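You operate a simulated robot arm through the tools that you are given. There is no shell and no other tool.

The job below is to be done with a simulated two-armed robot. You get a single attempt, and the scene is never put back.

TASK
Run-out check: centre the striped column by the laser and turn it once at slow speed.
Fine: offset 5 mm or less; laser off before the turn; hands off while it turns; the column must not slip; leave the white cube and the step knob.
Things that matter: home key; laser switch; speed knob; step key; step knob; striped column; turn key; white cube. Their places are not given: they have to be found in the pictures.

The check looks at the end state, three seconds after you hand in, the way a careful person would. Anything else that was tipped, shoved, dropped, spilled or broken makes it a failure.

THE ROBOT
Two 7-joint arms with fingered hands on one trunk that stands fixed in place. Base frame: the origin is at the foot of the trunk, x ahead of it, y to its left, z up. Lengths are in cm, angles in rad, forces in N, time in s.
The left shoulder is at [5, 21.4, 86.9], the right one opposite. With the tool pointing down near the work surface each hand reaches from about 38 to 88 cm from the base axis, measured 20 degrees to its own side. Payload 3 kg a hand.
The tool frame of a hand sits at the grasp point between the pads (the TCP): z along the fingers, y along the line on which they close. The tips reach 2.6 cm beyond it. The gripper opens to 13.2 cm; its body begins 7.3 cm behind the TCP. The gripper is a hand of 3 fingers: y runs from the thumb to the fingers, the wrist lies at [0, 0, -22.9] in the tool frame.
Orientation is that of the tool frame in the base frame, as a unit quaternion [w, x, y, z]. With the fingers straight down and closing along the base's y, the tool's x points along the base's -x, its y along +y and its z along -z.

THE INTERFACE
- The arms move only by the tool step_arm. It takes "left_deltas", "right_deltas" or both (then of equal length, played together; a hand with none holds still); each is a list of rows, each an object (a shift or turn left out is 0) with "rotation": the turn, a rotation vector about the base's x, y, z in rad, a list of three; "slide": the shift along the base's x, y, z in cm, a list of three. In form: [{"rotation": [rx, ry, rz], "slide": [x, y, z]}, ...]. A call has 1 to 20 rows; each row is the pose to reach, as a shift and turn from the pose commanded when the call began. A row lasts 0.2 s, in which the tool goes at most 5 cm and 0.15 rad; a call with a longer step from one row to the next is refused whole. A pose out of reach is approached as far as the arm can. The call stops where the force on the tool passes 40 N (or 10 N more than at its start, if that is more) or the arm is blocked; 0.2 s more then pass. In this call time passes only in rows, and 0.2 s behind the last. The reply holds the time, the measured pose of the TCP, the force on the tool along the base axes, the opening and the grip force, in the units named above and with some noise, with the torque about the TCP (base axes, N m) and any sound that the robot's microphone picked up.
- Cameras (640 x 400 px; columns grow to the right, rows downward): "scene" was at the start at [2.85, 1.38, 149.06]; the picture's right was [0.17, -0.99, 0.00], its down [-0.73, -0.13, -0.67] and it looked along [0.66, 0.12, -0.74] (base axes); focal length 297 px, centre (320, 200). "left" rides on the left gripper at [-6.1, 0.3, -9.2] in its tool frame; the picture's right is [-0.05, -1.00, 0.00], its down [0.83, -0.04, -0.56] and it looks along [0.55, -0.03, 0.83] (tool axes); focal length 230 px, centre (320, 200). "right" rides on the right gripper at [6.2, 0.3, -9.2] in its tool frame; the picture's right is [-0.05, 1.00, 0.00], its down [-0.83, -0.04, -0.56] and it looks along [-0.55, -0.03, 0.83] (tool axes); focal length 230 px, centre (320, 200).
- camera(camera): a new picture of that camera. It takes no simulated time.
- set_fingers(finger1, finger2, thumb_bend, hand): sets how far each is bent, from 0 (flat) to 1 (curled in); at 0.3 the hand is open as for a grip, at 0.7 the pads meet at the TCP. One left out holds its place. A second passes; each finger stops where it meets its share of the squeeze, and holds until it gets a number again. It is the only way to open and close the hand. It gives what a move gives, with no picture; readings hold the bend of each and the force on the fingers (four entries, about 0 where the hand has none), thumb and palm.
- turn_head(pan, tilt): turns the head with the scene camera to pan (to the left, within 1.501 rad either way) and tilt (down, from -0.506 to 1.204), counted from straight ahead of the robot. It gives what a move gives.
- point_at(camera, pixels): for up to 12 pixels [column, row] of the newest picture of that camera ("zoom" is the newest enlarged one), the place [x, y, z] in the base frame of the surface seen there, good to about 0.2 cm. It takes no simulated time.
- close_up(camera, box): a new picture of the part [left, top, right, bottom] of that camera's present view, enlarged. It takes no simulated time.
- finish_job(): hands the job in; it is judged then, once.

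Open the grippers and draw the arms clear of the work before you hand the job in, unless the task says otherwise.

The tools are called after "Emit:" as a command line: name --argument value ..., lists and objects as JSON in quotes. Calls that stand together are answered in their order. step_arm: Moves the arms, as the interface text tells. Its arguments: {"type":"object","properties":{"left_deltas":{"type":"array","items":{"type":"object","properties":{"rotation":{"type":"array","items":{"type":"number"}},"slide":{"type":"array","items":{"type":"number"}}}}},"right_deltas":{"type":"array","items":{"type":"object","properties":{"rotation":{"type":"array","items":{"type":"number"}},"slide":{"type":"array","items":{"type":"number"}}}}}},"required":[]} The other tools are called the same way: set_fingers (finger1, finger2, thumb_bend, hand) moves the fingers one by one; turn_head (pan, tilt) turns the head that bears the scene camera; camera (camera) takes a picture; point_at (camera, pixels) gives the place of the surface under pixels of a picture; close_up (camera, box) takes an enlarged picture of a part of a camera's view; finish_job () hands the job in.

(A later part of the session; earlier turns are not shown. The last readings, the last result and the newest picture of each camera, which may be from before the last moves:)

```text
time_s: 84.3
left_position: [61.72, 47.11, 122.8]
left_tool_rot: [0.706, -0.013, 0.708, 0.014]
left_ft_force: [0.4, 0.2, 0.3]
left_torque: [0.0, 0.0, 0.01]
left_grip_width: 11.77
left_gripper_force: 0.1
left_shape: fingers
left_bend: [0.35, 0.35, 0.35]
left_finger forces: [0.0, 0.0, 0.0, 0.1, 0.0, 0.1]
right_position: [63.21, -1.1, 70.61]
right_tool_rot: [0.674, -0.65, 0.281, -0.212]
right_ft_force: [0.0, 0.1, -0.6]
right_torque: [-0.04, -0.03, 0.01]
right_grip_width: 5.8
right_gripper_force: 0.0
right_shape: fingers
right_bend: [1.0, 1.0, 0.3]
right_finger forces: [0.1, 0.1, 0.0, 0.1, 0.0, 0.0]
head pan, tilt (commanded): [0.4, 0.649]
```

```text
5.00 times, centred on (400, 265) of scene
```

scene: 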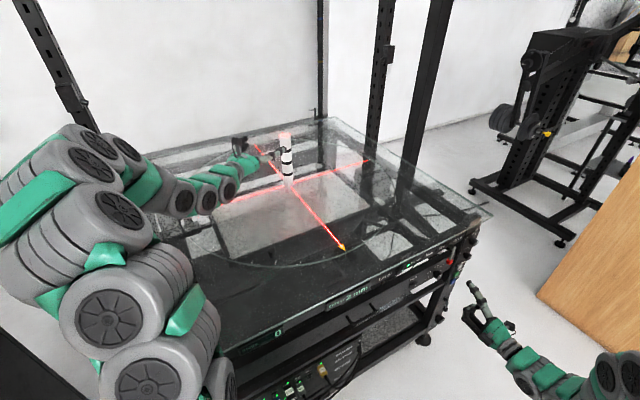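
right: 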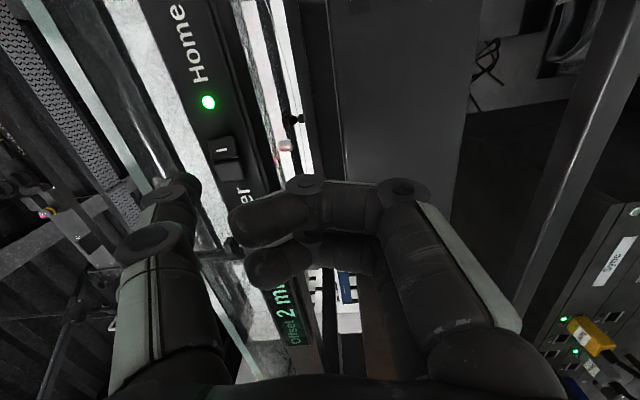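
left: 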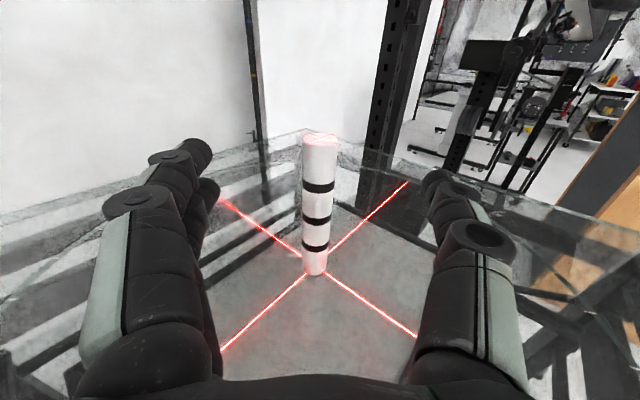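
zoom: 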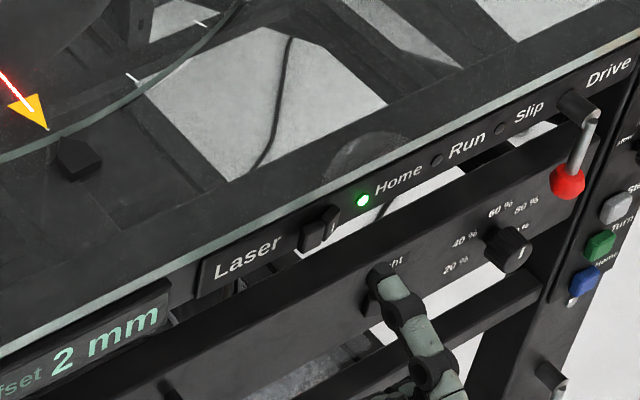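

I zoom on the rocker at (224,152) in the right picture and measure its halves.

Emit:
close_up --camera "right" --box '[190, 110, 270, 190]'

Emit:
point_at --camera "right" --pixels '[[221, 148], [226, 160], [224, 153], [219, 141], [229, 168], [232, 176], [208, 102]]'

```text
5.00 times, centred on (230, 150) of right
```

zoom: 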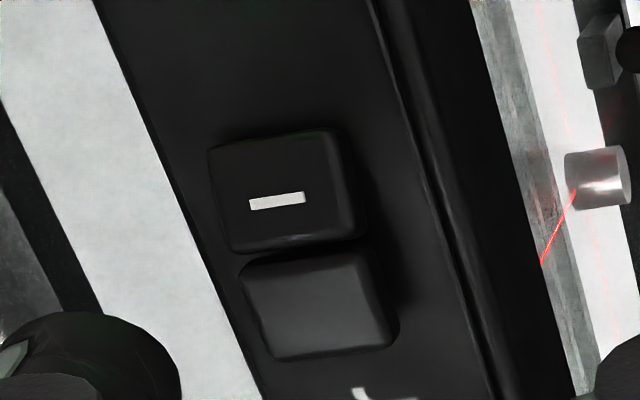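

```text
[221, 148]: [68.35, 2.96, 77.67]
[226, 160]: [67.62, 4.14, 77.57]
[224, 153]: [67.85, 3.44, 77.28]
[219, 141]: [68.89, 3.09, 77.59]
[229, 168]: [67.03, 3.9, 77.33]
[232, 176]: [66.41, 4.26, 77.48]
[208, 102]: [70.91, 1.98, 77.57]
```

The left half is now the proud one, centred ≈(66.85,4.0,77.4). I line the thumb up with it and press along the panel normal.

Emit:
step_arm --right_deltas '[{"slide": [-0.55, 0.45, 0]}, {"slide": [-1.06, 0.91, 0]}, {"slide": [0.0, 2.1, 0]}, {"slide": [0.7, 2.96, 0]}, {"slide": [1.15, 3.49, 0]}, {"slide": [1.42, 3.79, 0]}, {"slide": [1.61, 4.01, 0]}]'

Emit:
camera --camera "right"

Emit:
close_up --camera "scene" --box '[320, 225, 440, 315]'

```text
time_s: 85.9
left_position: [61.61, 47.12, 122.94]
left_tool_rot: [0.706, -0.013, 0.708, 0.014]
left_ft_force: [0.6, 0.1, 0.0]
left_torque: [0.0, 0.02, 0.04]
left_grip_width: 11.75
left_gripper_force: 0.1
left_shape: fingers
left_bend: [0.35, 0.35, 0.35]
left_finger forces: [0.0, 0.0, 0.0, 0.0, 0.0, 0.0]
right_position: [64.75, 2.95, 70.65]
right_tool_rot: [0.674, -0.651, 0.279, -0.211]
right_ft_force: [-8.4, -0.3, -0.9]
right_torque: [0.0, -0.55, 0.07]
right_grip_width: 5.79
right_gripper_force: 3.1
right_shape: fingers
right_bend: [1.0, 1.0, 0.3]
right_finger forces: [0.1, 0.0, 0.0, 0.1, 6.9, 0.0]
right hand out of reach, approached as far as the arm can: row 2
head pan, tilt (commanded): [0.4, 0.649]
```

```text
taken
```

right: 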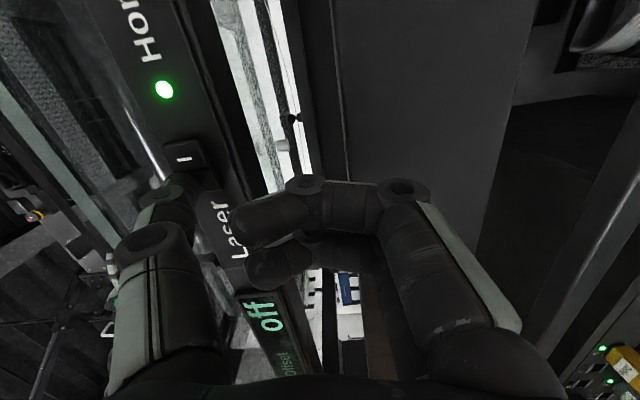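

```text
4.44 times, centred on (380, 270) of scene
```

zoom: 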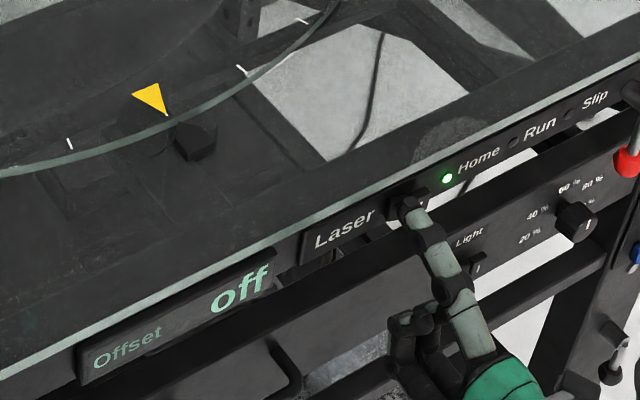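

The display shows "off": the laser is off. I back the right hand away from the switch, keeping well clear of the panel.

Emit:
step_arm --right_deltas '[{"slide": [-1.3, -1.5, 0]}, {"slide": [-2.6, -3.0, 0]}, {"slide": [-2.6, -6.5, 0]}, {"slide": [-1.0, -10.5, 0]}, {"slide": [2.0, -14.0, 0]}, {"slide": [5.5, -17.0, 0]}]'

Emit:
set_fingers --hand "right" --finger1 0.5 --finger2 0.5 --thumb_bend 0.5

Emit:
close_up --camera "scene" --box '[320, 225, 440, 315]'

```text
time_s: 87.3
left_position: [61.59, 47.18, 122.89]
left_tool_rot: [0.706, -0.013, 0.708, 0.014]
left_ft_force: [0.7, -0.2, -1.2]
left_torque: [0.02, 0.02, 0.03]
left_grip_width: 11.77
left_gripper_force: 0.1
left_shape: fingers
left_bend: [0.35, 0.35, 0.35]
left_finger forces: [0.0, 0.1, 0.0, 0.0, 0.1, 0.1]
right_position: [70.3, -14.37, 70.69]
right_tool_rot: [0.674, -0.65, 0.279, -0.212]
right_ft_force: [-0.4, -0.3, -0.1]
right_torque: [0.0, 0.02, 0.01]
right_grip_width: 5.78
right_gripper_force: 0.0
right_shape: fingers
right_bend: [1.0, 1.0, 0.3]
right_finger forces: [0.1, 0.0, 0.1, 0.1, 0.0, 0.0]
right hand out of reach, approached as far as the arm can: row 2
head pan, tilt (commanded): [0.4, 0.649]
```

```text
time_s: 88.3
left_position: [61.71, 47.07, 122.9]
left_tool_rot: [0.706, -0.013, 0.708, 0.014]
left_ft_force: [0.2, -0.2, -0.1]
left_torque: [0.02, 0.01, 0.02]
left_grip_width: 11.75
left_gripper_force: 0.1
left_shape: fingers
left_bend: [0.35, 0.35, 0.35]
left_finger forces: [0.0, 0.0, 0.0, 0.0, 0.1, 0.0]
right_position: [70.2, -14.21, 70.78]
right_tool_rot: [0.674, -0.65, 0.28, -0.212]
right_ft_force: [-0.2, 0.4, -0.6]
right_torque: [0.01, -0.02, -0.01]
right_grip_width: 6.79
right_gripper_force: 0.0
right_shape: fingers
right_bend: [0.5, 0.5, 0.5]
right_finger forces: [0.1, 0.0, 0.0, 0.0, 0.1, 0.0]
head pan, tilt (commanded): [0.4, 0.649]
```

```text
4.44 times, centred on (380, 270) of scene
```

zoom: 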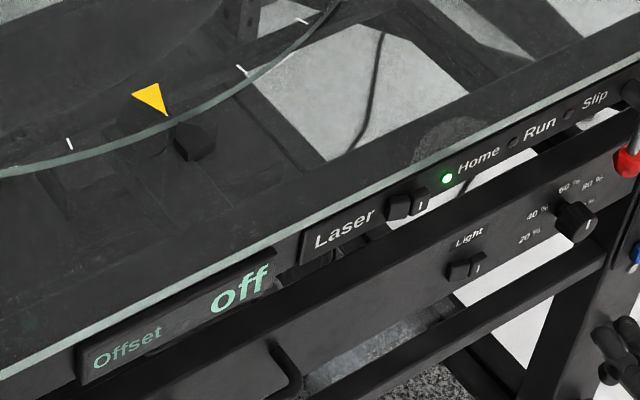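

Laser off, Home lamp on. Now for the speed knob: I carry the right hand to about 10 cm in front of it, rolling it so thumb and fingers will straddle the knob sideways, away from the step knob above and keys below.

Emit:
step_arm --right_deltas '[{"rotation": [0.087, 0.101, 0], "slide": [1.1, -1.2, -0.3]}, {"rotation": [0.174, 0.202, 0], "slide": [2.2, -2.4, -0.6]}, {"rotation": [0.261, 0.303, 0], "slide": [3.3, -3.6, -0.9]}, {"rotation": [0.348, 0.404, 0], "slide": [4.4, -4.8, -1.2]}, {"rotation": [0.435, 0.505, 0], "slide": [5.5, -6.0, -1.5]}, {"rotation": [0.522, 0.606, 0], "slide": [6.6, -7.2, -1.8]}, {"rotation": [0.609, 0.707, 0], "slide": [7.7, -8.2, -2.1]}, {"rotation": [0.696, 0.808, 0], "slide": [8.8, -9.2, -2.4]}, {"rotation": [0.783, 0.909, 0], "slide": [9.9, -10.0, -2.7]}, {"rotation": [0.87, 1.01, 0], "slide": [11.0, -10.6, -3.0]}, {"rotation": [0.957, 1.111, 0], "slide": [12.4, -11.0, -3.3]}, {"rotation": [1.044, 1.212, 0], "slide": [13.8, -11.3, -3.6]}, {"rotation": [1.131, 1.313, 0], "slide": [15.2, -11.5, -3.8]}, {"rotation": [1.218, 1.414, 0], "slide": [16.0, -11.6, -4.0]}, {"rotation": [1.304, 1.515, 0], "slide": [16.5, -11.7, -4.0]}]'

Emit:
camera --camera "right"

Emit:
camera --camera "scene"

```text
time_s: 91.5
left_position: [61.63, 47.16, 122.89]
left_tool_rot: [0.706, -0.014, 0.708, 0.015]
left_ft_force: [0.0, 0.0, 0.4]
left_torque: [-0.02, -0.01, -0.02]
left_grip_width: 11.77
left_gripper_force: 0.0
left_shape: fingers
left_bend: [0.35, 0.35, 0.35]
left_finger forces: [0.0, 0.1, 0.1, 0.0, 0.0, 0.0]
right_position: [86.81, -25.77, 66.67]
right_tool_rot: [0.542, -0.115, 0.698, 0.454]
right_ft_force: [0.2, 0.6, -0.2]
right_torque: [-0.01, -0.02, -0.03]
right_grip_width: 6.79
right_gripper_force: 0.1
right_shape: fingers
right_bend: [0.5, 0.5, 0.5]
right_finger forces: [0.0, 0.0, 0.1, 0.0, 0.0, 0.0]
head pan, tilt (commanded): [0.4, 0.649]
```

```text
taken
```

right: 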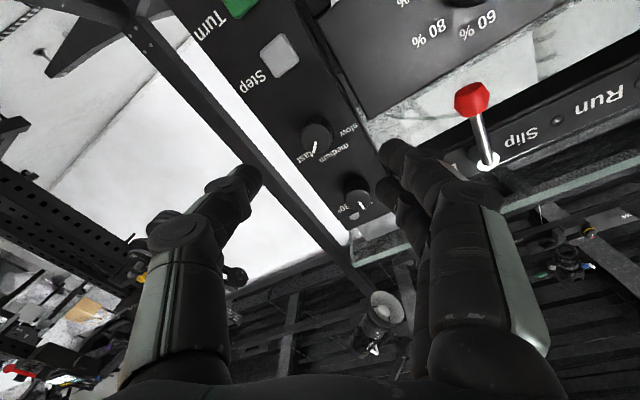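

```text
taken
```

scene: 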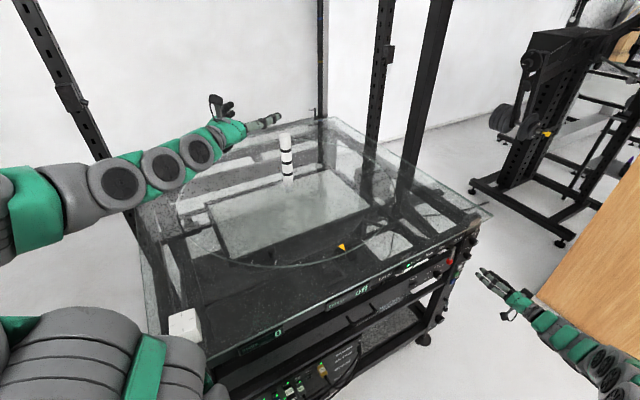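

The right hand is in place, with the speed knob at (316,135) and the step knob at (357,195) in its (upside-down) picture. I zoom and measure the speed knob.

Emit:
close_up --camera "right" --box '[270, 80, 398, 230]'

Emit:
point_at --camera "right" --pixels '[[316, 146], [316, 138], [316, 128], [318, 118], [305, 130], [330, 132], [357, 200], [357, 190], [280, 55], [300, 175], [340, 110], [232, 5]]'

```text
2.67 times, centred on (334, 155) of right
```

zoom: 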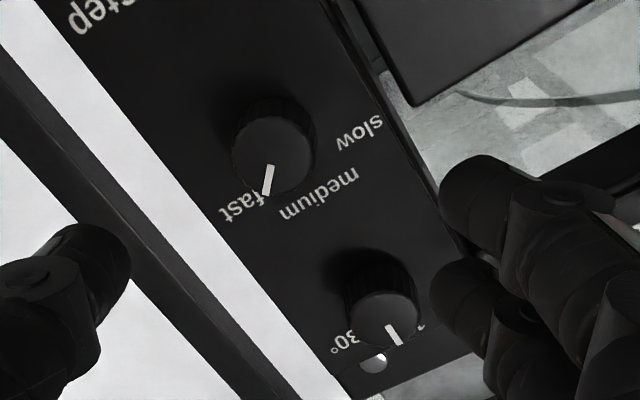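

```text
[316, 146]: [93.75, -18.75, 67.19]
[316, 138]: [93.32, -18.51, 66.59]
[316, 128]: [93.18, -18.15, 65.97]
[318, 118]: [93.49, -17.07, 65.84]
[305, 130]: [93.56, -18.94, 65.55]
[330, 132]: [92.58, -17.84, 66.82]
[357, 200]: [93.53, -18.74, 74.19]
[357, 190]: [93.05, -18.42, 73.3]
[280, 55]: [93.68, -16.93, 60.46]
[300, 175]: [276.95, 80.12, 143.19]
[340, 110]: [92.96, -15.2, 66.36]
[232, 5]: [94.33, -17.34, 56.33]
```

The knob's cap centre is ≈(93.3,−18.5,66.6), straight ahead of the hand by 9.7 cm. I advance 9 cm along the panel normal so the fingertips surround it without touching the plate.

Emit:
step_arm --right_deltas '[{"slide": [1.3, 1.5, 0]}, {"slide": [2.7, 3.0, 0]}, {"slide": [4.0, 4.5, -0.05]}, {"slide": [5.0, 5.6, -0.07]}, {"slide": [5.6, 6.25, -0.07]}, {"slide": [6.0, 6.7, -0.07]}]'

Emit:
camera --camera "right"

Emit:
close_up --camera "scene" --box '[430, 200, 530, 290]'

```text
time_s: 92.9
left_position: [61.68, 47.23, 122.94]
left_tool_rot: [0.706, -0.014, 0.708, 0.016]
left_ft_force: [-0.5, 0.4, 0.0]
left_torque: [0.02, -0.02, -0.01]
left_grip_width: 11.77
left_gripper_force: 0.0
left_shape: fingers
left_bend: [0.35, 0.35, 0.35]
left_finger forces: [0.0, 0.1, 0.1, 0.0, 0.0, 0.0]
right_position: [92.38, -18.98, 68.02]
right_tool_rot: [0.542, -0.116, 0.698, 0.454]
right_ft_force: [-0.5, -0.3, 0.0]
right_torque: [0.02, 0.0, 0.01]
right_grip_width: 6.77
right_gripper_force: 0.0
right_shape: fingers
right_bend: [0.5, 0.5, 0.5]
right_finger forces: [0.0, 0.0, 0.0, 0.0, 0.0, 0.0]
right hand out of reach, approached as far as the arm can: row 4, 5, 6
head pan, tilt (commanded): [0.4, 0.649]
```

```text
taken
```

right: 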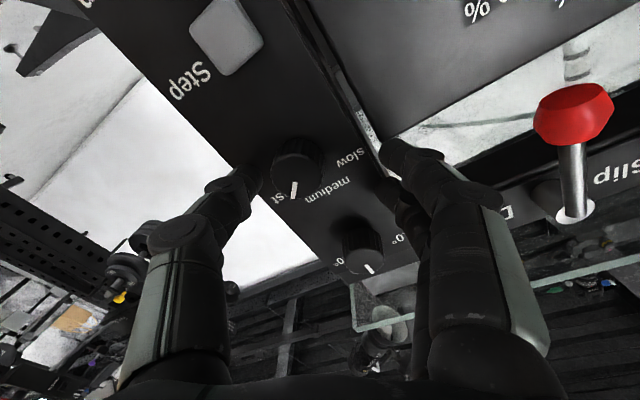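

```text
4.44 times, centred on (480, 245) of scene
```

zoom: 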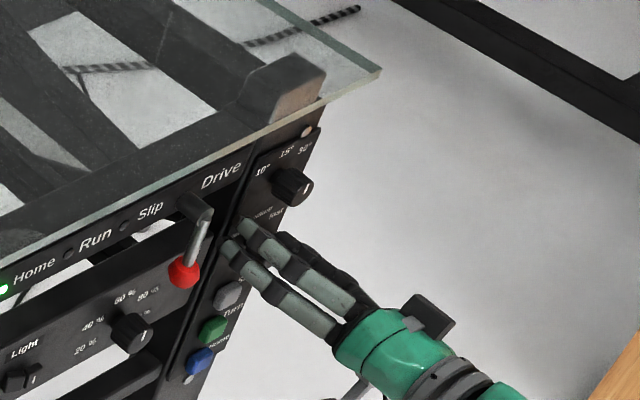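

The arm ran out of reach and ended 1.4 cm too high. I back off 5 cm and yaw the hand 0.3 rad so it can reach the knob at a slight angle.

Emit:
step_arm --right_deltas '[{"slide": [-1.3, -1.5, 0]}, {"slide": [-2.6, -3.0, -0.5]}, {"rotation": [0, 0, -0.1], "slide": [-3.6, -3.8, -1.0]}, {"rotation": [0, 0, -0.2], "slide": [-4.2, -3.6, -1.4]}, {"rotation": [0, 0, -0.3], "slide": [-4.6, -3.3, -1.4]}, {"rotation": [0, 0, -0.3], "slide": [-4.6, -3.3, -1.4]}]'

Emit:
camera --camera "right"

Emit:
close_up --camera "scene" --box '[430, 200, 530, 290]'

```text
time_s: 94.3
left_position: [61.61, 47.09, 122.81]
left_tool_rot: [0.706, -0.013, 0.708, 0.014]
left_ft_force: [-1.1, -0.2, -0.3]
left_torque: [-0.02, 0.0, -0.01]
left_grip_width: 11.79
left_gripper_force: 0.1
left_shape: fingers
left_bend: [0.35, 0.35, 0.35]
left_finger forces: [0.1, 0.0, 0.0, 0.0, 0.0, 0.0]
right_position: [87.88, -22.28, 66.63]
right_tool_rot: [0.604, -0.011, 0.707, 0.367]
right_ft_force: [0.0, 0.2, 0.3]
right_torque: [0.01, 0.0, -0.02]
right_grip_width: 6.75
right_gripper_force: 0.0
right_shape: fingers
right_bend: [0.5, 0.5, 0.5]
right_finger forces: [0.1, 0.0, 0.1, 0.1, 0.1, 0.0]
head pan, tilt (commanded): [0.4, 0.649]
```

```text
taken
```

right: 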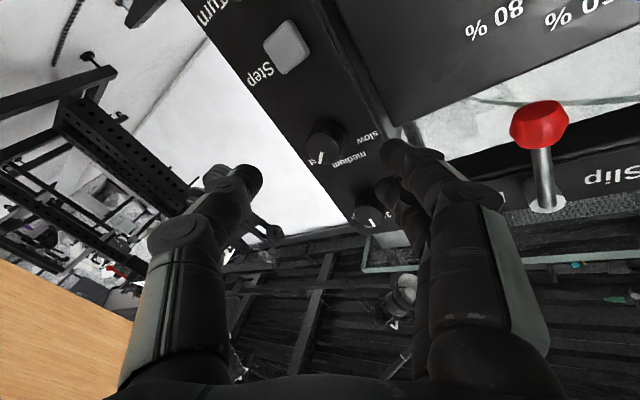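

```text
4.44 times, centred on (480, 245) of scene
```

zoom: 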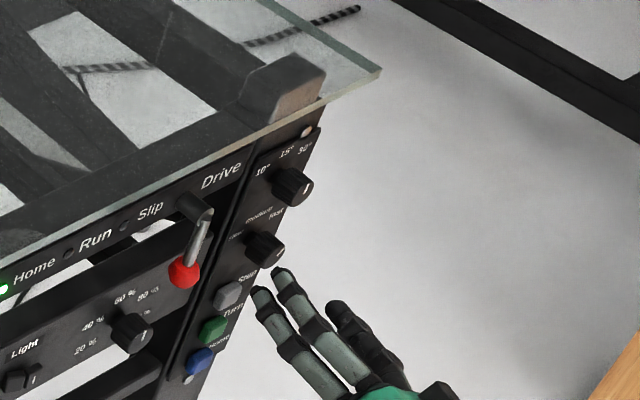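

The approach is clear but the tilt is more than needed. I turn back 0.15 rad and advance so the fingertips straddle the knob.

Emit:
step_arm --right_deltas '[{"rotation": [0, 0, 0.08], "slide": [0, -0.8, 0]}, {"rotation": [0, 0, 0.15], "slide": [0.3, -1.0, 0]}, {"rotation": [0, 0, 0.15], "slide": [1.8, 0.5, 0]}, {"rotation": [0, 0, 0.15], "slide": [3.2, 1.9, 0]}, {"rotation": [0, 0, 0.15], "slide": [4.2, 2.9, 0]}, {"rotation": [0, 0, 0.15], "slide": [4.75, 3.55, 0]}, {"rotation": [0, 0, 0.15], "slide": [4.75, 3.55, 0]}]'

Emit:
camera --camera "right"

Emit:
close_up --camera "scene" --box '[430, 200, 530, 290]'

```text
time_s: 96.0
left_position: [61.74, 47.04, 122.85]
left_tool_rot: [0.706, -0.013, 0.708, 0.014]
left_ft_force: [0.2, 0.3, 0.2]
left_torque: [0.02, 0.02, 0.01]
left_grip_width: 11.78
left_gripper_force: 0.1
left_shape: fingers
left_bend: [0.35, 0.35, 0.35]
left_finger forces: [0.0, 0.1, 0.0, 0.0, 0.0, 0.0]
right_position: [92.52, -19.7, 66.69]
right_tool_rot: [0.576, -0.06, 0.705, 0.408]
right_ft_force: [-22.5, -17.3, -0.8]
right_torque: [0.47, -0.68, 1.09]
right_grip_width: 6.9
right_gripper_force: 14.2
right_shape: fingers
right_bend: [0.49, 0.53, 0.5]
right_finger forces: [1.0, 26.9, 0.0, 0.0, 0.0, 0.0]
head pan, tilt (commanded): [0.4, 0.649]
stopped in row 7 (right hand): the force on the tool passed its limit at 41 N (the readings are from after the stop); the commanded pose is now the measured one
```

```text
taken
```

right: 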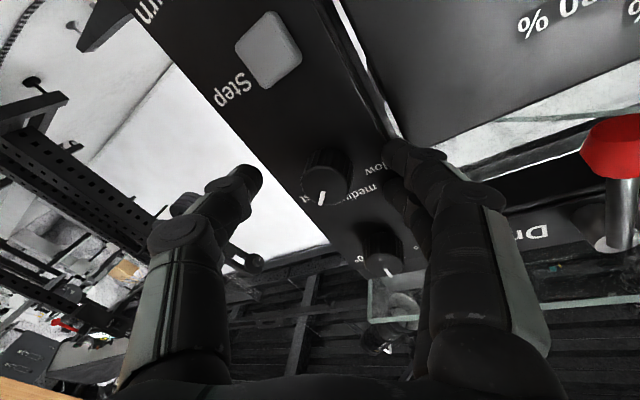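

```text
4.44 times, centred on (480, 245) of scene
```

zoom: 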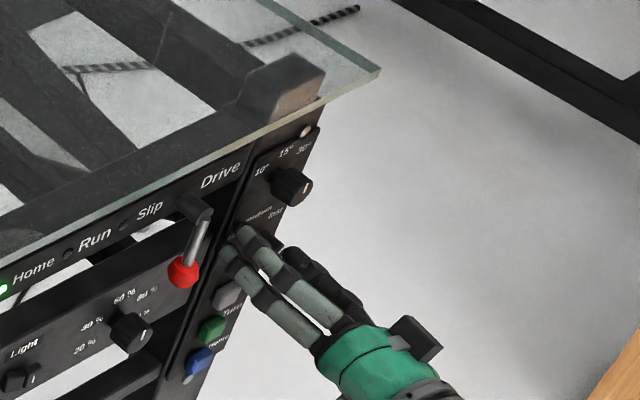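

The second finger met something (27 N) and the call stopped. I back off at once and check the step knob.

Emit:
step_arm --right_deltas '[{"slide": [-0.7, -0.6, 0]}, {"slide": [-2.0, -1.8, 0]}, {"slide": [-3.4, -3.2, 0]}]'

Emit:
camera --camera "right"

Emit:
close_up --camera "right" --box '[270, 90, 450, 260]'

Emit:
close_up --camera "scene" --box '[450, 200, 510, 280]'

```text
time_s: 96.8
left_position: [61.67, 47.14, 122.89]
left_tool_rot: [0.706, -0.013, 0.708, 0.015]
left_ft_force: [-0.1, 0.3, 0.2]
left_torque: [0.02, 0.0, 0.04]
left_grip_width: 11.79
left_gripper_force: 0.0
left_shape: fingers
left_bend: [0.35, 0.35, 0.35]
left_finger forces: [0.0, 0.1, 0.0, 0.0, 0.1, 0.1]
right_position: [89.07, -22.42, 66.8]
right_tool_rot: [0.575, -0.062, 0.705, 0.41]
right_ft_force: [0.1, 0.8, 0.3]
right_torque: [0.0, 0.01, -0.02]
right_grip_width: 6.82
right_gripper_force: 0.2
right_shape: fingers
right_bend: [0.5, 0.5, 0.5]
right_finger forces: [0.0, 0.1, 0.0, 0.0, 0.1, 0.1]
head pan, tilt (commanded): [0.4, 0.649]
```

```text
taken
```

right: 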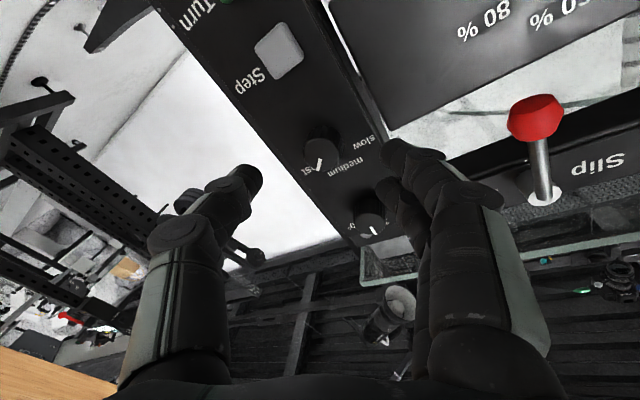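

```text
2.35 times, centred on (360, 175) of right
```

zoom: 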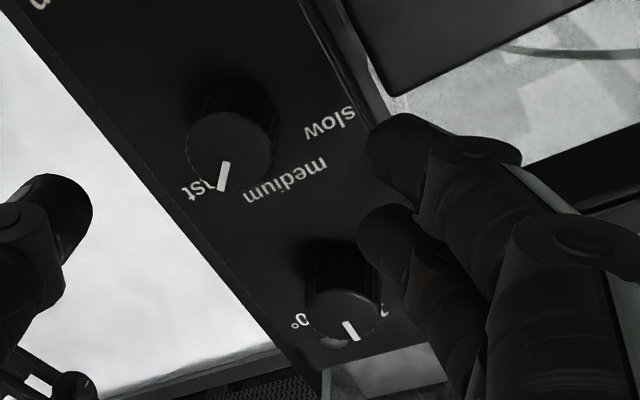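

```text
5.00 times, centred on (480, 240) of scene
```

zoom: 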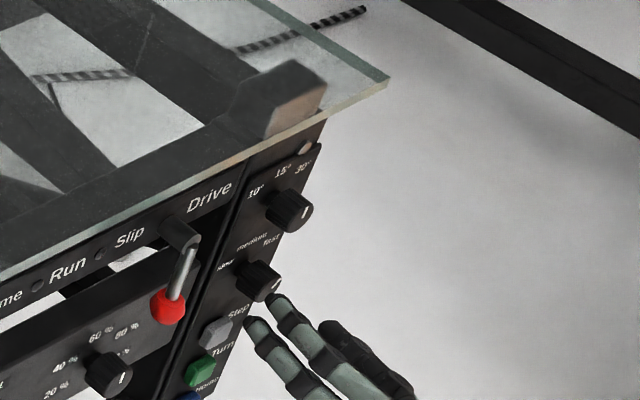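

The step knob's mark hasn't moved (still 15°), and the speed knob still points at fast. I measure the fingertip places to see what the upper finger touched.

Emit:
point_at --camera "zoom" --pixels '[[390, 120], [375, 140], [400, 145], [370, 220], [385, 215], [365, 240], [235, 150], [80, 190], [60, 180], [300, 200], [340, 305], [290, 90]]'

```text
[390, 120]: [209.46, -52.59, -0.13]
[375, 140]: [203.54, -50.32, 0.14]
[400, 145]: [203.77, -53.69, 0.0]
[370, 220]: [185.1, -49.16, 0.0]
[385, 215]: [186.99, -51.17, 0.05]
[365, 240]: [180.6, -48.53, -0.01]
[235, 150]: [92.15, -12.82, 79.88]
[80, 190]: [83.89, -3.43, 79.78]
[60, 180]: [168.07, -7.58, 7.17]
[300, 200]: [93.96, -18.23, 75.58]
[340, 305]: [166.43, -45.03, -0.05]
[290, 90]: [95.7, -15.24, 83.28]
```

That query used the scene zoom; I retake the right zoom and repeat it.

Emit:
close_up --camera "right" --box '[270, 90, 450, 260]'

Emit:
point_at --camera "zoom" --pixels '[[390, 120], [375, 140], [400, 150], [370, 220], [385, 215], [370, 240], [235, 150], [75, 190], [60, 180], [300, 200], [340, 305], [290, 90]]'

```text
2.35 times, centred on (360, 175) of right
```

zoom: 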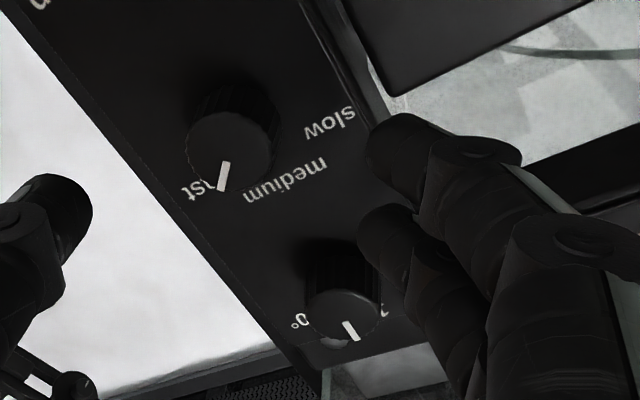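

```text
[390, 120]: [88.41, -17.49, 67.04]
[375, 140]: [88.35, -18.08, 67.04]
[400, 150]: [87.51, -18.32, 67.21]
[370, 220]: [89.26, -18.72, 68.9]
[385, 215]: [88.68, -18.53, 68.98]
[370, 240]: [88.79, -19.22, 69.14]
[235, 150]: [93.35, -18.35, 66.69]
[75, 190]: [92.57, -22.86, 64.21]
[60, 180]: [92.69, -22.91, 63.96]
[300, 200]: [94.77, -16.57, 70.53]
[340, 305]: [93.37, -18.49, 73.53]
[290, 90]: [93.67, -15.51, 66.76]
```

The upper finger simply met the plate (n·p≈49.3). I'll use a better start: rolled so the thumb is below and the fingers above the knob, nearly square to the panel, so one anticlockwise sweep can take it from fast to slow. I roll now at standoff.

Emit:
step_arm --right_deltas '[{"rotation": [0.098, 0.084, 0.012], "slide": [0, -0.3, 0]}, {"rotation": [0.196, 0.168, 0.024], "slide": [-0.1, -0.6, -0.1]}, {"rotation": [0.294, 0.252, 0.036], "slide": [-0.2, -0.9, -0.1]}, {"rotation": [0.392, 0.336, 0.048], "slide": [-0.2, -1.1, -0.2]}, {"rotation": [0.49, 0.42, 0.06], "slide": [-0.2, -1.1, -0.2]}, {"rotation": [0.587, 0.505, 0.07], "slide": [-0.2, -1.1, -0.2]}, {"rotation": [0.587, 0.505, 0.07], "slide": [-0.2, -1.1, -0.2]}]'

Emit:
camera --camera "right"

Emit:
close_up --camera "scene" --box '[430, 200, 530, 290]'

```text
time_s: 98.4
left_position: [61.7, 47.21, 122.84]
left_tool_rot: [0.706, -0.013, 0.708, 0.014]
left_ft_force: [0.3, 0.4, 0.0]
left_torque: [0.0, 0.01, 0.0]
left_grip_width: 11.81
left_gripper_force: 0.1
left_shape: fingers
left_bend: [0.35, 0.35, 0.35]
left_finger forces: [0.1, 0.1, 0.1, 0.1, 0.0, 0.0]
right_position: [89.0, -23.74, 66.44]
right_tool_rot: [0.362, 0.185, 0.674, 0.616]
right_ft_force: [0.1, -1.0, 0.3]
right_torque: [-0.06, 0.02, 0.0]
right_grip_width: 6.82
right_gripper_force: 0.0
right_shape: fingers
right_bend: [0.5, 0.5, 0.5]
right_finger forces: [0.0, 0.0, 0.0, 0.0, 0.0, 0.1]
head pan, tilt (commanded): [0.4, 0.649]
```

```text
taken
```

right: 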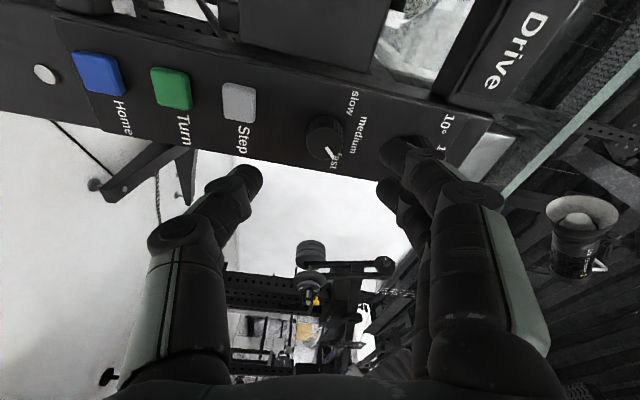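

```text
4.44 times, centred on (480, 245) of scene
```

zoom: 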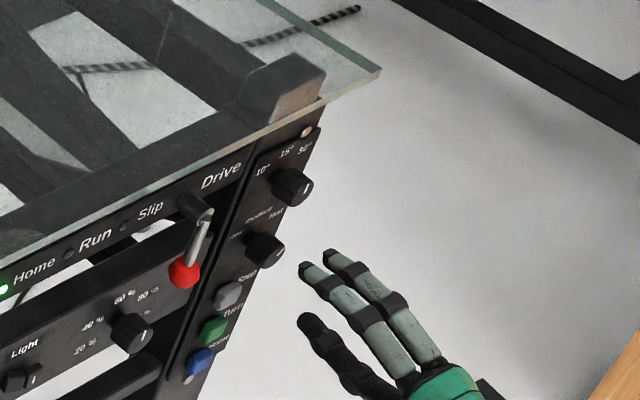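

The thumb is now below and the fingers above, and the knob shows at (325,137) squarely between them. I correct the sideways offset (~0.9 cm) and advance until the tips flank the knob.

Emit:
step_arm --right_deltas '[{"slide": [-0.65, 0.67, 0.04]}, {"slide": [0.8, 2.1, 0.08]}, {"slide": [2.2, 3.45, 0.1]}, {"slide": [3.0, 4.2, 0.14]}, {"slide": [3.5, 4.7, 0.16]}]'

Emit:
camera --camera "right"

Emit:
close_up --camera "scene" --box '[440, 205, 510, 280]'

```text
time_s: 99.6
left_position: [61.89, 47.11, 122.82]
left_tool_rot: [0.706, -0.013, 0.708, 0.015]
left_ft_force: [-0.2, -0.5, 0.1]
left_torque: [-0.01, 0.04, 0.0]
left_grip_width: 11.77
left_gripper_force: 0.0
left_shape: fingers
left_bend: [0.35, 0.35, 0.35]
left_finger forces: [0.0, 0.1, 0.0, 0.0, 0.0, 0.1]
right_position: [92.55, -18.97, 66.42]
right_tool_rot: [0.363, 0.186, 0.675, 0.615]
right_ft_force: [-10.6, -12.4, -0.7]
right_torque: [0.45, -0.45, 0.41]
right_grip_width: 6.96
right_gripper_force: 8.2
right_shape: fingers
right_bend: [0.52, 0.5, 0.5]
right_finger forces: [16.9, 0.0, 0.0, 0.1, 0.1, 0.0]
head pan, tilt (commanded): [0.4, 0.649]
```

```text
taken
```

right: 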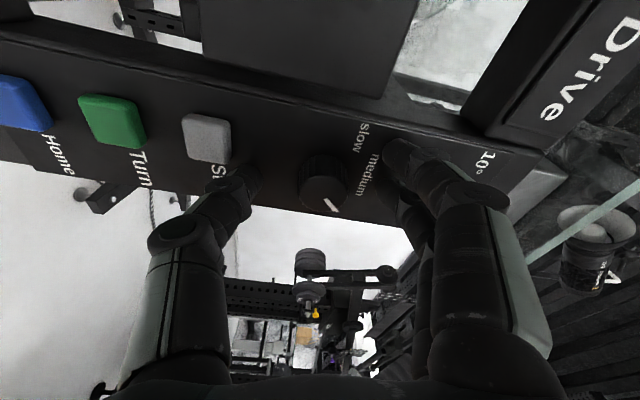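

```text
5.33 times, centred on (475, 242) of scene
```

zoom: 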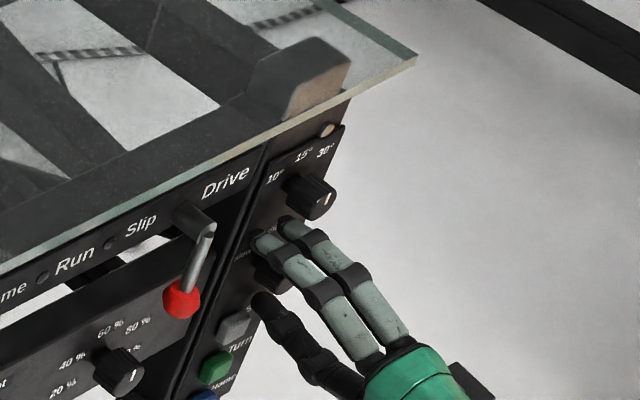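

Finger 1 touches the plate (17 N); the knob sits nicely between thumb (245,180) and fingers (395,165). I back off 4 mm and close gently on the knob.

Emit:
step_arm --right_deltas '[{"slide": [-0.15, -0.14, 0]}, {"slide": [-0.32, -0.31, 0]}, {"slide": [-0.32, -0.31, 0]}]'

Emit:
set_fingers --hand "right" --finger1 0.6 --finger2 0.6 --thumb_bend 0.6

Emit:
camera --camera "right"

```text
time_s: 100.4
left_position: [61.67, 47.22, 122.82]
left_tool_rot: [0.706, -0.014, 0.708, 0.015]
left_ft_force: [0.1, -0.9, -0.6]
left_torque: [0.03, 0.0, 0.0]
left_grip_width: 11.75
left_gripper_force: 0.1
left_shape: fingers
left_bend: [0.35, 0.35, 0.35]
left_finger forces: [0.0, 0.0, 0.1, 0.0, 0.0, 0.0]
right_position: [92.16, -18.95, 66.56]
right_tool_rot: [0.362, 0.184, 0.674, 0.617]
right_ft_force: [0.3, -0.3, 0.4]
right_torque: [-0.02, 0.0, -0.01]
right_grip_width: 6.8
right_gripper_force: 0.1
right_shape: fingers
right_bend: [0.5, 0.5, 0.5]
right_finger forces: [0.0, 0.0, 0.1, 0.0, 0.0, 0.0]
head pan, tilt (commanded): [0.4, 0.649]
```

```text
time_s: 101.4
left_position: [61.63, 47.24, 122.92]
left_tool_rot: [0.706, -0.014, 0.708, 0.015]
left_ft_force: [-0.6, -0.6, -0.5]
left_torque: [-0.02, 0.0, 0.01]
left_grip_width: 11.81
left_gripper_force: 0.1
left_shape: fingers
left_bend: [0.35, 0.35, 0.35]
left_finger forces: [0.1, 0.1, 0.0, 0.0, 0.0, 0.1]
right_position: [92.22, -19.17, 66.67]
right_tool_rot: [0.363, 0.185, 0.674, 0.616]
right_ft_force: [-1.0, -0.1, -0.5]
right_torque: [-0.02, 0.01, 0.0]
right_grip_width: 3.54
right_gripper_force: 0.0
right_shape: fingers
right_bend: [0.6, 0.6, 0.6]
right_finger forces: [0.0, 0.0, 0.1, 0.1, 0.0, 0.0]
head pan, tilt (commanded): [0.4, 0.649]
```

```text
taken
```

right: 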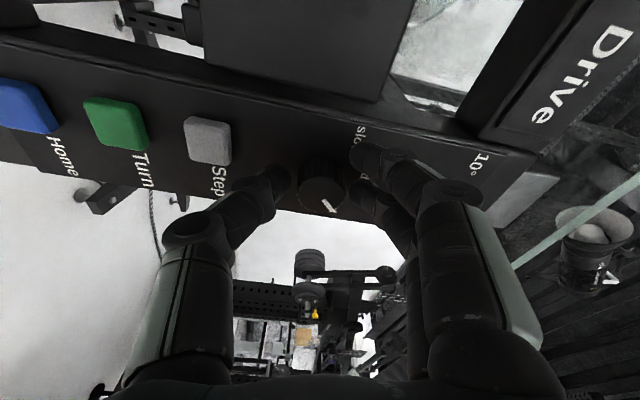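

Nearly touching now at 0.60. I close further until the pads press on the knob.

Emit:
set_fingers --hand "right" --finger1 0.66 --finger2 0.66 --thumb_bend 0.66

Emit:
camera --camera "right"

Emit:
close_up --camera "right" --box '[240, 100, 420, 250]'

```text
time_s: 102.4
left_position: [61.68, 47.11, 122.84]
left_tool_rot: [0.706, -0.013, 0.708, 0.015]
left_ft_force: [-0.1, -0.4, 0.4]
left_torque: [-0.01, 0.02, 0.0]
left_grip_width: 11.77
left_gripper_force: 0.1
left_shape: fingers
left_bend: [0.35, 0.35, 0.35]
left_finger forces: [0.0, 0.0, 0.1, 0.1, 0.0, 0.0]
right_position: [92.18, -19.31, 66.69]
right_tool_rot: [0.363, 0.183, 0.675, 0.616]
right_ft_force: [0.0, 0.0, -1.0]
right_torque: [-0.02, 0.03, -0.05]
right_grip_width: 2.1
right_gripper_force: 2.4
right_shape: fingers
right_bend: [0.66, 0.63, 0.64]
right_finger forces: [0.0, 2.0, 0.1, 0.0, 3.0, 0.1]
head pan, tilt (commanded): [0.4, 0.649]
```

```text
taken
```

right: 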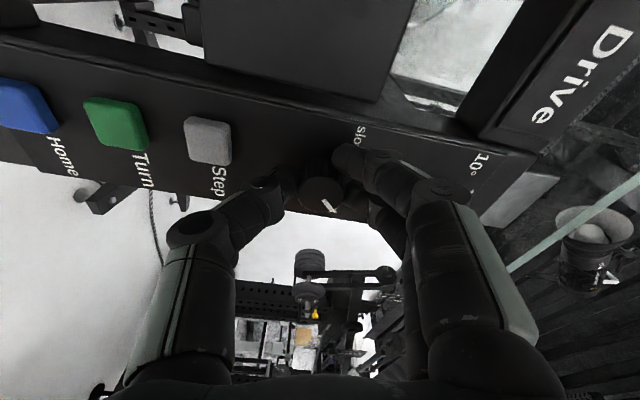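

```text
2.67 times, centred on (330, 175) of right
```

zoom: 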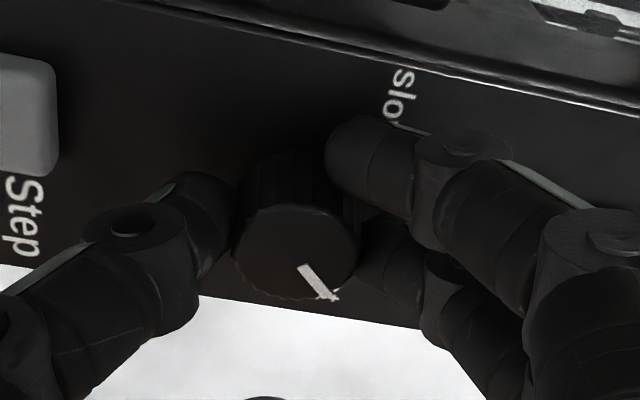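

Finger 2 (2 N) and thumb (3 N) touch the knob; finger 1 is just past its left side. I close a little more so all three clamp it.

Emit:
set_fingers --hand "right" --finger1 0.74 --finger2 0.72 --thumb_bend 0.72

Emit:
close_up --camera "right" --box '[240, 100, 420, 250]'

```text
time_s: 103.4
left_position: [61.7, 47.14, 122.84]
left_tool_rot: [0.706, -0.014, 0.708, 0.015]
left_ft_force: [0.2, -0.9, 0.7]
left_torque: [0.01, -0.02, 0.01]
left_grip_width: 11.8
left_gripper_force: 0.1
left_shape: fingers
left_bend: [0.35, 0.35, 0.35]
left_finger forces: [0.0, 0.1, 0.1, 0.0, 0.0, 0.0]
right_position: [92.25, -19.11, 66.62]
right_tool_rot: [0.362, 0.183, 0.675, 0.616]
right_ft_force: [1.3, 4.3, -0.1]
right_torque: [-0.02, 0.0, 0.07]
right_grip_width: 1.59
right_gripper_force: 12.7
right_shape: fingers
right_bend: [0.71, 0.66, 0.67]
right_finger forces: [6.5, 7.5, 0.0, 0.0, 10.4, 0.0]
head pan, tilt (commanded): [0.4, 0.649]
```

```text
2.67 times, centred on (330, 175) of right
```

zoom: 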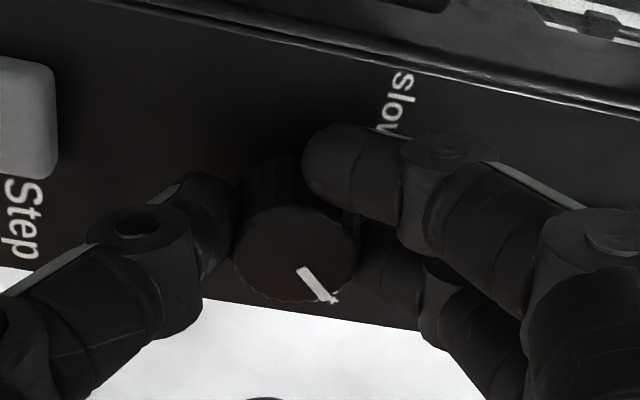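

A firm three-point grip on the knob (6.5/7.5/10.4 N). I turn it anticlockwise about the tool axis by about 50° first.

Emit:
step_arm --right_deltas '[{"rotation": [-0.09, -0.087, -0.003]}, {"rotation": [-0.18, -0.175, -0.005]}, {"rotation": [-0.27, -0.262, -0.008]}, {"rotation": [-0.36, -0.35, -0.01]}, {"rotation": [-0.45, -0.437, -0.013]}, {"rotation": [-0.54, -0.525, -0.015]}, {"rotation": [-0.63, -0.612, -0.018]}]'

Emit:
camera --camera "right"

Emit:
close_up --camera "right" --box '[240, 100, 420, 250]'

```text
time_s: 105.0
left_position: [61.71, 47.15, 122.77]
left_tool_rot: [0.706, -0.013, 0.708, 0.014]
left_ft_force: [0.0, -0.6, -0.3]
left_torque: [0.0, 0.0, 0.02]
left_grip_width: 11.76
left_gripper_force: 0.1
left_shape: fingers
left_bend: [0.35, 0.35, 0.35]
left_finger forces: [0.0, 0.1, 0.0, 0.1, 0.0, 0.1]
right_position: [92.24, -19.25, 66.5]
right_tool_rot: [0.589, -0.122, 0.69, 0.403]
right_ft_force: [5.6, 6.2, -11.3]
right_torque: [-0.08, 0.25, 0.13]
right_grip_width: 1.65
right_gripper_force: 13.8
right_shape: fingers
right_bend: [0.72, 0.68, 0.65]
right_finger forces: [7.5, 5.9, 0.0, 0.0, 14.0, 0.1]
head pan, tilt (commanded): [0.4, 0.649]
```

```text
taken
```

right: 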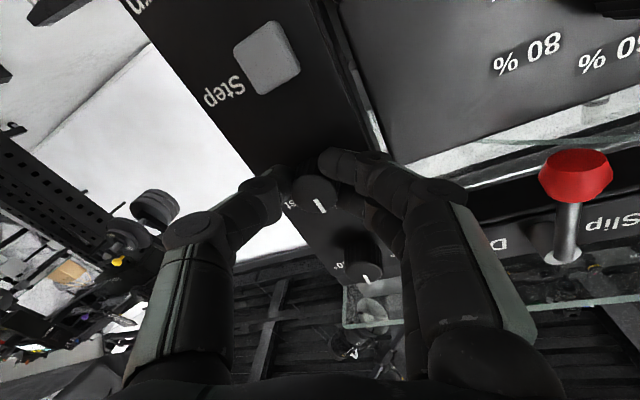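

```text
2.67 times, centred on (330, 175) of right
```

zoom: 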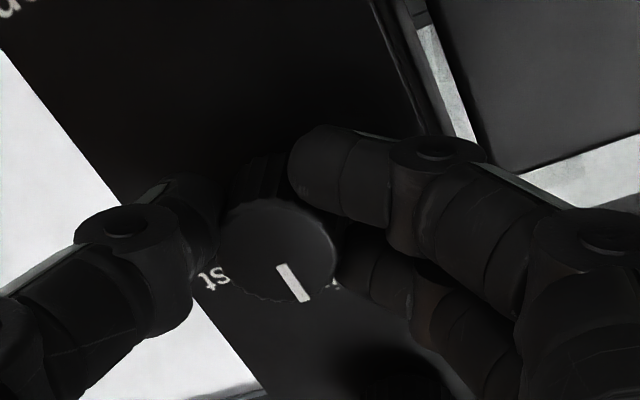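

The knob followed: its mark now points at medium (panel-up). I continue anticlockwise by another ~50° to slow.

Emit:
step_arm --right_deltas '[{"rotation": [-0.09, -0.087, -0.003]}, {"rotation": [-0.18, -0.175, -0.005]}, {"rotation": [-0.27, -0.262, -0.008]}, {"rotation": [-0.36, -0.35, -0.01]}, {"rotation": [-0.45, -0.437, -0.013]}, {"rotation": [-0.54, -0.525, -0.015]}, {"rotation": [-0.63, -0.612, -0.018]}, {"rotation": [-0.68, -0.66, -0.018]}]'

Emit:
camera --camera "right"

Emit:
close_up --camera "right" --box '[240, 100, 420, 250]'

Emit:
close_up --camera "scene" --box '[440, 205, 510, 280]'

```text
time_s: 106.8
left_position: [61.67, 47.08, 122.81]
left_tool_rot: [0.706, -0.013, 0.708, 0.014]
left_ft_force: [0.0, -0.2, 0.1]
left_torque: [0.01, 0.01, 0.0]
left_grip_width: 11.76
left_gripper_force: 0.1
left_shape: fingers
left_bend: [0.35, 0.35, 0.35]
left_finger forces: [0.0, 0.1, 0.0, 0.0, 0.0, 0.0]
right_position: [92.27, -19.49, 66.57]
right_tool_rot: [0.708, -0.423, 0.558, 0.089]
right_ft_force: [5.0, -9.4, -11.9]
right_torque: [-0.04, 0.33, -0.21]
right_grip_width: 2.06
right_gripper_force: 14.1
right_shape: fingers
right_bend: [0.72, 0.7, 0.65]
right_finger forces: [10.4, 3.8, 0.0, 0.0, 14.7, 0.0]
head pan, tilt (commanded): [0.4, 0.649]
```

```text
taken
```

right: 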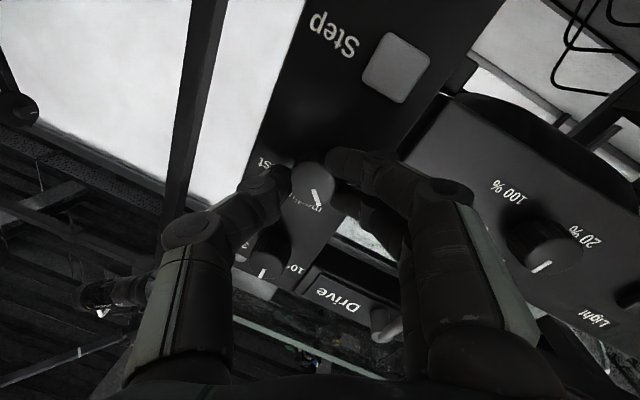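

```text
2.67 times, centred on (330, 175) of right
```

zoom: 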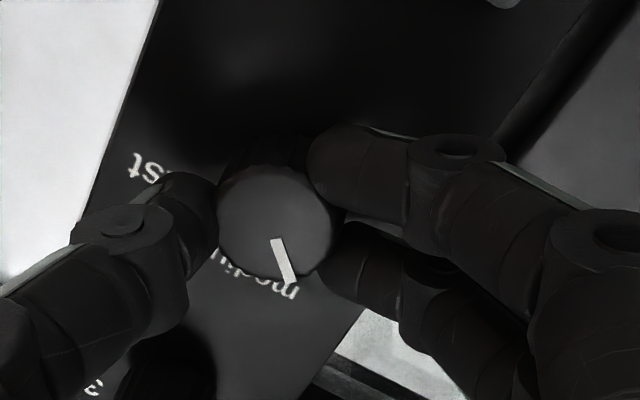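

```text
5.33 times, centred on (475, 242) of scene
```

zoom: 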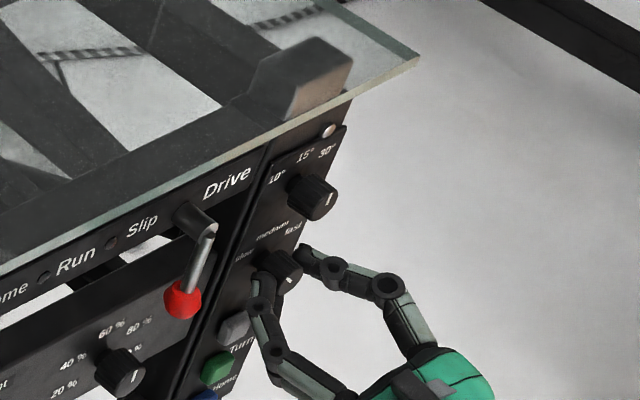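

The mark has swung about 55° to the left of panel-up, i.e. to slow. I open the fingers slightly and draw straight back to see where the knob rests.

Emit:
set_fingers --hand "right" --finger1 0.58 --finger2 0.58 --thumb_bend 0.58

Emit:
step_arm --right_deltas '[{"slide": [-0.7, -0.7, 0]}, {"slide": [-2.1, -2.1, 0]}, {"slide": [-4.2, -4.2, 0]}, {"slide": [-6.5, -6.5, 0]}]'

Emit:
camera --camera "right"

Emit:
close_up --camera "scene" --box '[440, 205, 510, 280]'

```text
time_s: 107.8
left_position: [61.64, 47.07, 122.77]
left_tool_rot: [0.706, -0.013, 0.708, 0.014]
left_ft_force: [-0.2, -0.1, -0.3]
left_torque: [0.0, -0.06, 0.0]
left_grip_width: 11.76
left_gripper_force: 0.0
left_shape: fingers
left_bend: [0.35, 0.35, 0.35]
left_finger forces: [0.1, 0.0, 0.0, 0.0, 0.0, 0.0]
right_position: [92.15, -19.24, 66.54]
right_tool_rot: [0.708, -0.423, 0.559, 0.09]
right_ft_force: [0.9, 0.1, -0.2]
right_torque: [-0.02, -0.03, 0.0]
right_grip_width: 4.41
right_gripper_force: 0.2
right_shape: fingers
right_bend: [0.57, 0.57, 0.57]
right_finger forces: [0.0, 0.1, 0.0, 0.0, 0.0, 0.0]
head pan, tilt (commanded): [0.4, 0.649]
```

```text
time_s: 108.8
left_position: [61.73, 47.2, 122.9]
left_tool_rot: [0.706, -0.014, 0.708, 0.015]
left_ft_force: [-0.3, 0.7, -0.1]
left_torque: [-0.03, -0.02, -0.03]
left_grip_width: 11.77
left_gripper_force: 0.1
left_shape: fingers
left_bend: [0.35, 0.35, 0.35]
left_finger forces: [0.0, 0.0, 0.0, 0.1, 0.1, 0.0]
right_position: [85.69, -25.74, 66.55]
right_tool_rot: [0.708, -0.422, 0.559, 0.091]
right_ft_force: [0.1, -0.3, -1.0]
right_torque: [-0.03, -0.03, 0.02]
right_grip_width: 4.39
right_gripper_force: 0.1
right_shape: fingers
right_bend: [0.57, 0.57, 0.57]
right_finger forces: [0.0, 0.0, 0.0, 0.0, 0.1, 0.0]
head pan, tilt (commanded): [0.4, 0.649]
```

```text
taken
```

right: 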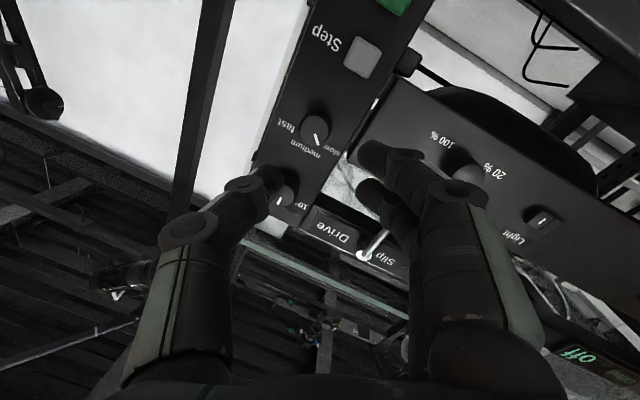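

```text
5.33 times, centred on (475, 242) of scene
```

zoom: 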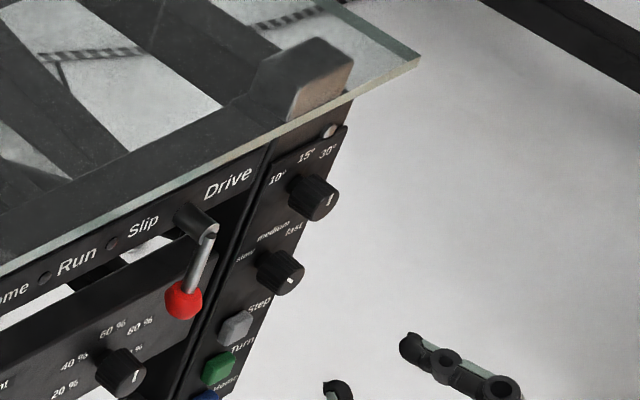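

I zoom on the two knobs to verify their settings.

Emit:
close_up --camera "right" --box '[250, 80, 370, 220]'

Emit:
close_up --camera "scene" --box '[465, 222, 505, 262]'

```text
2.86 times, centred on (310, 150) of right
```

zoom: 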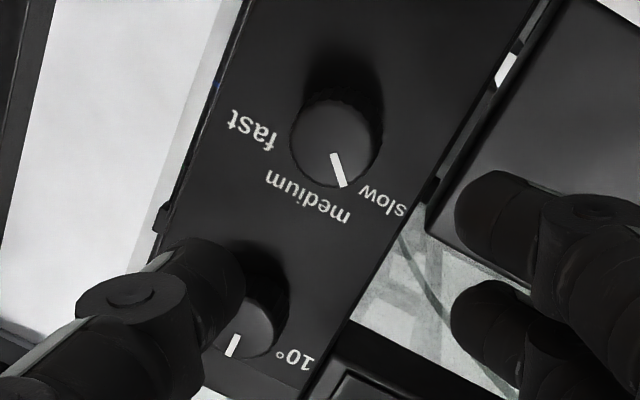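

```text
10.00 times, centred on (485, 242) of scene
```

zoom: 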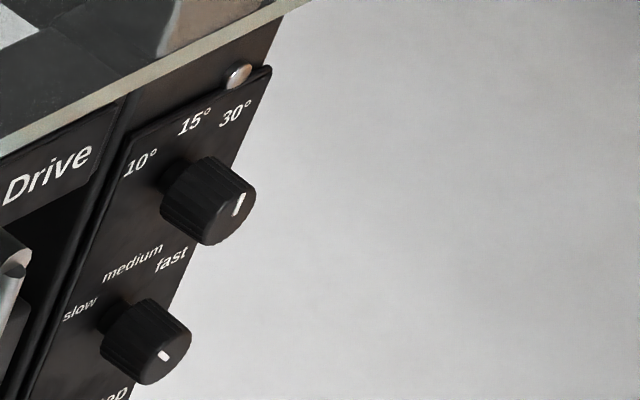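

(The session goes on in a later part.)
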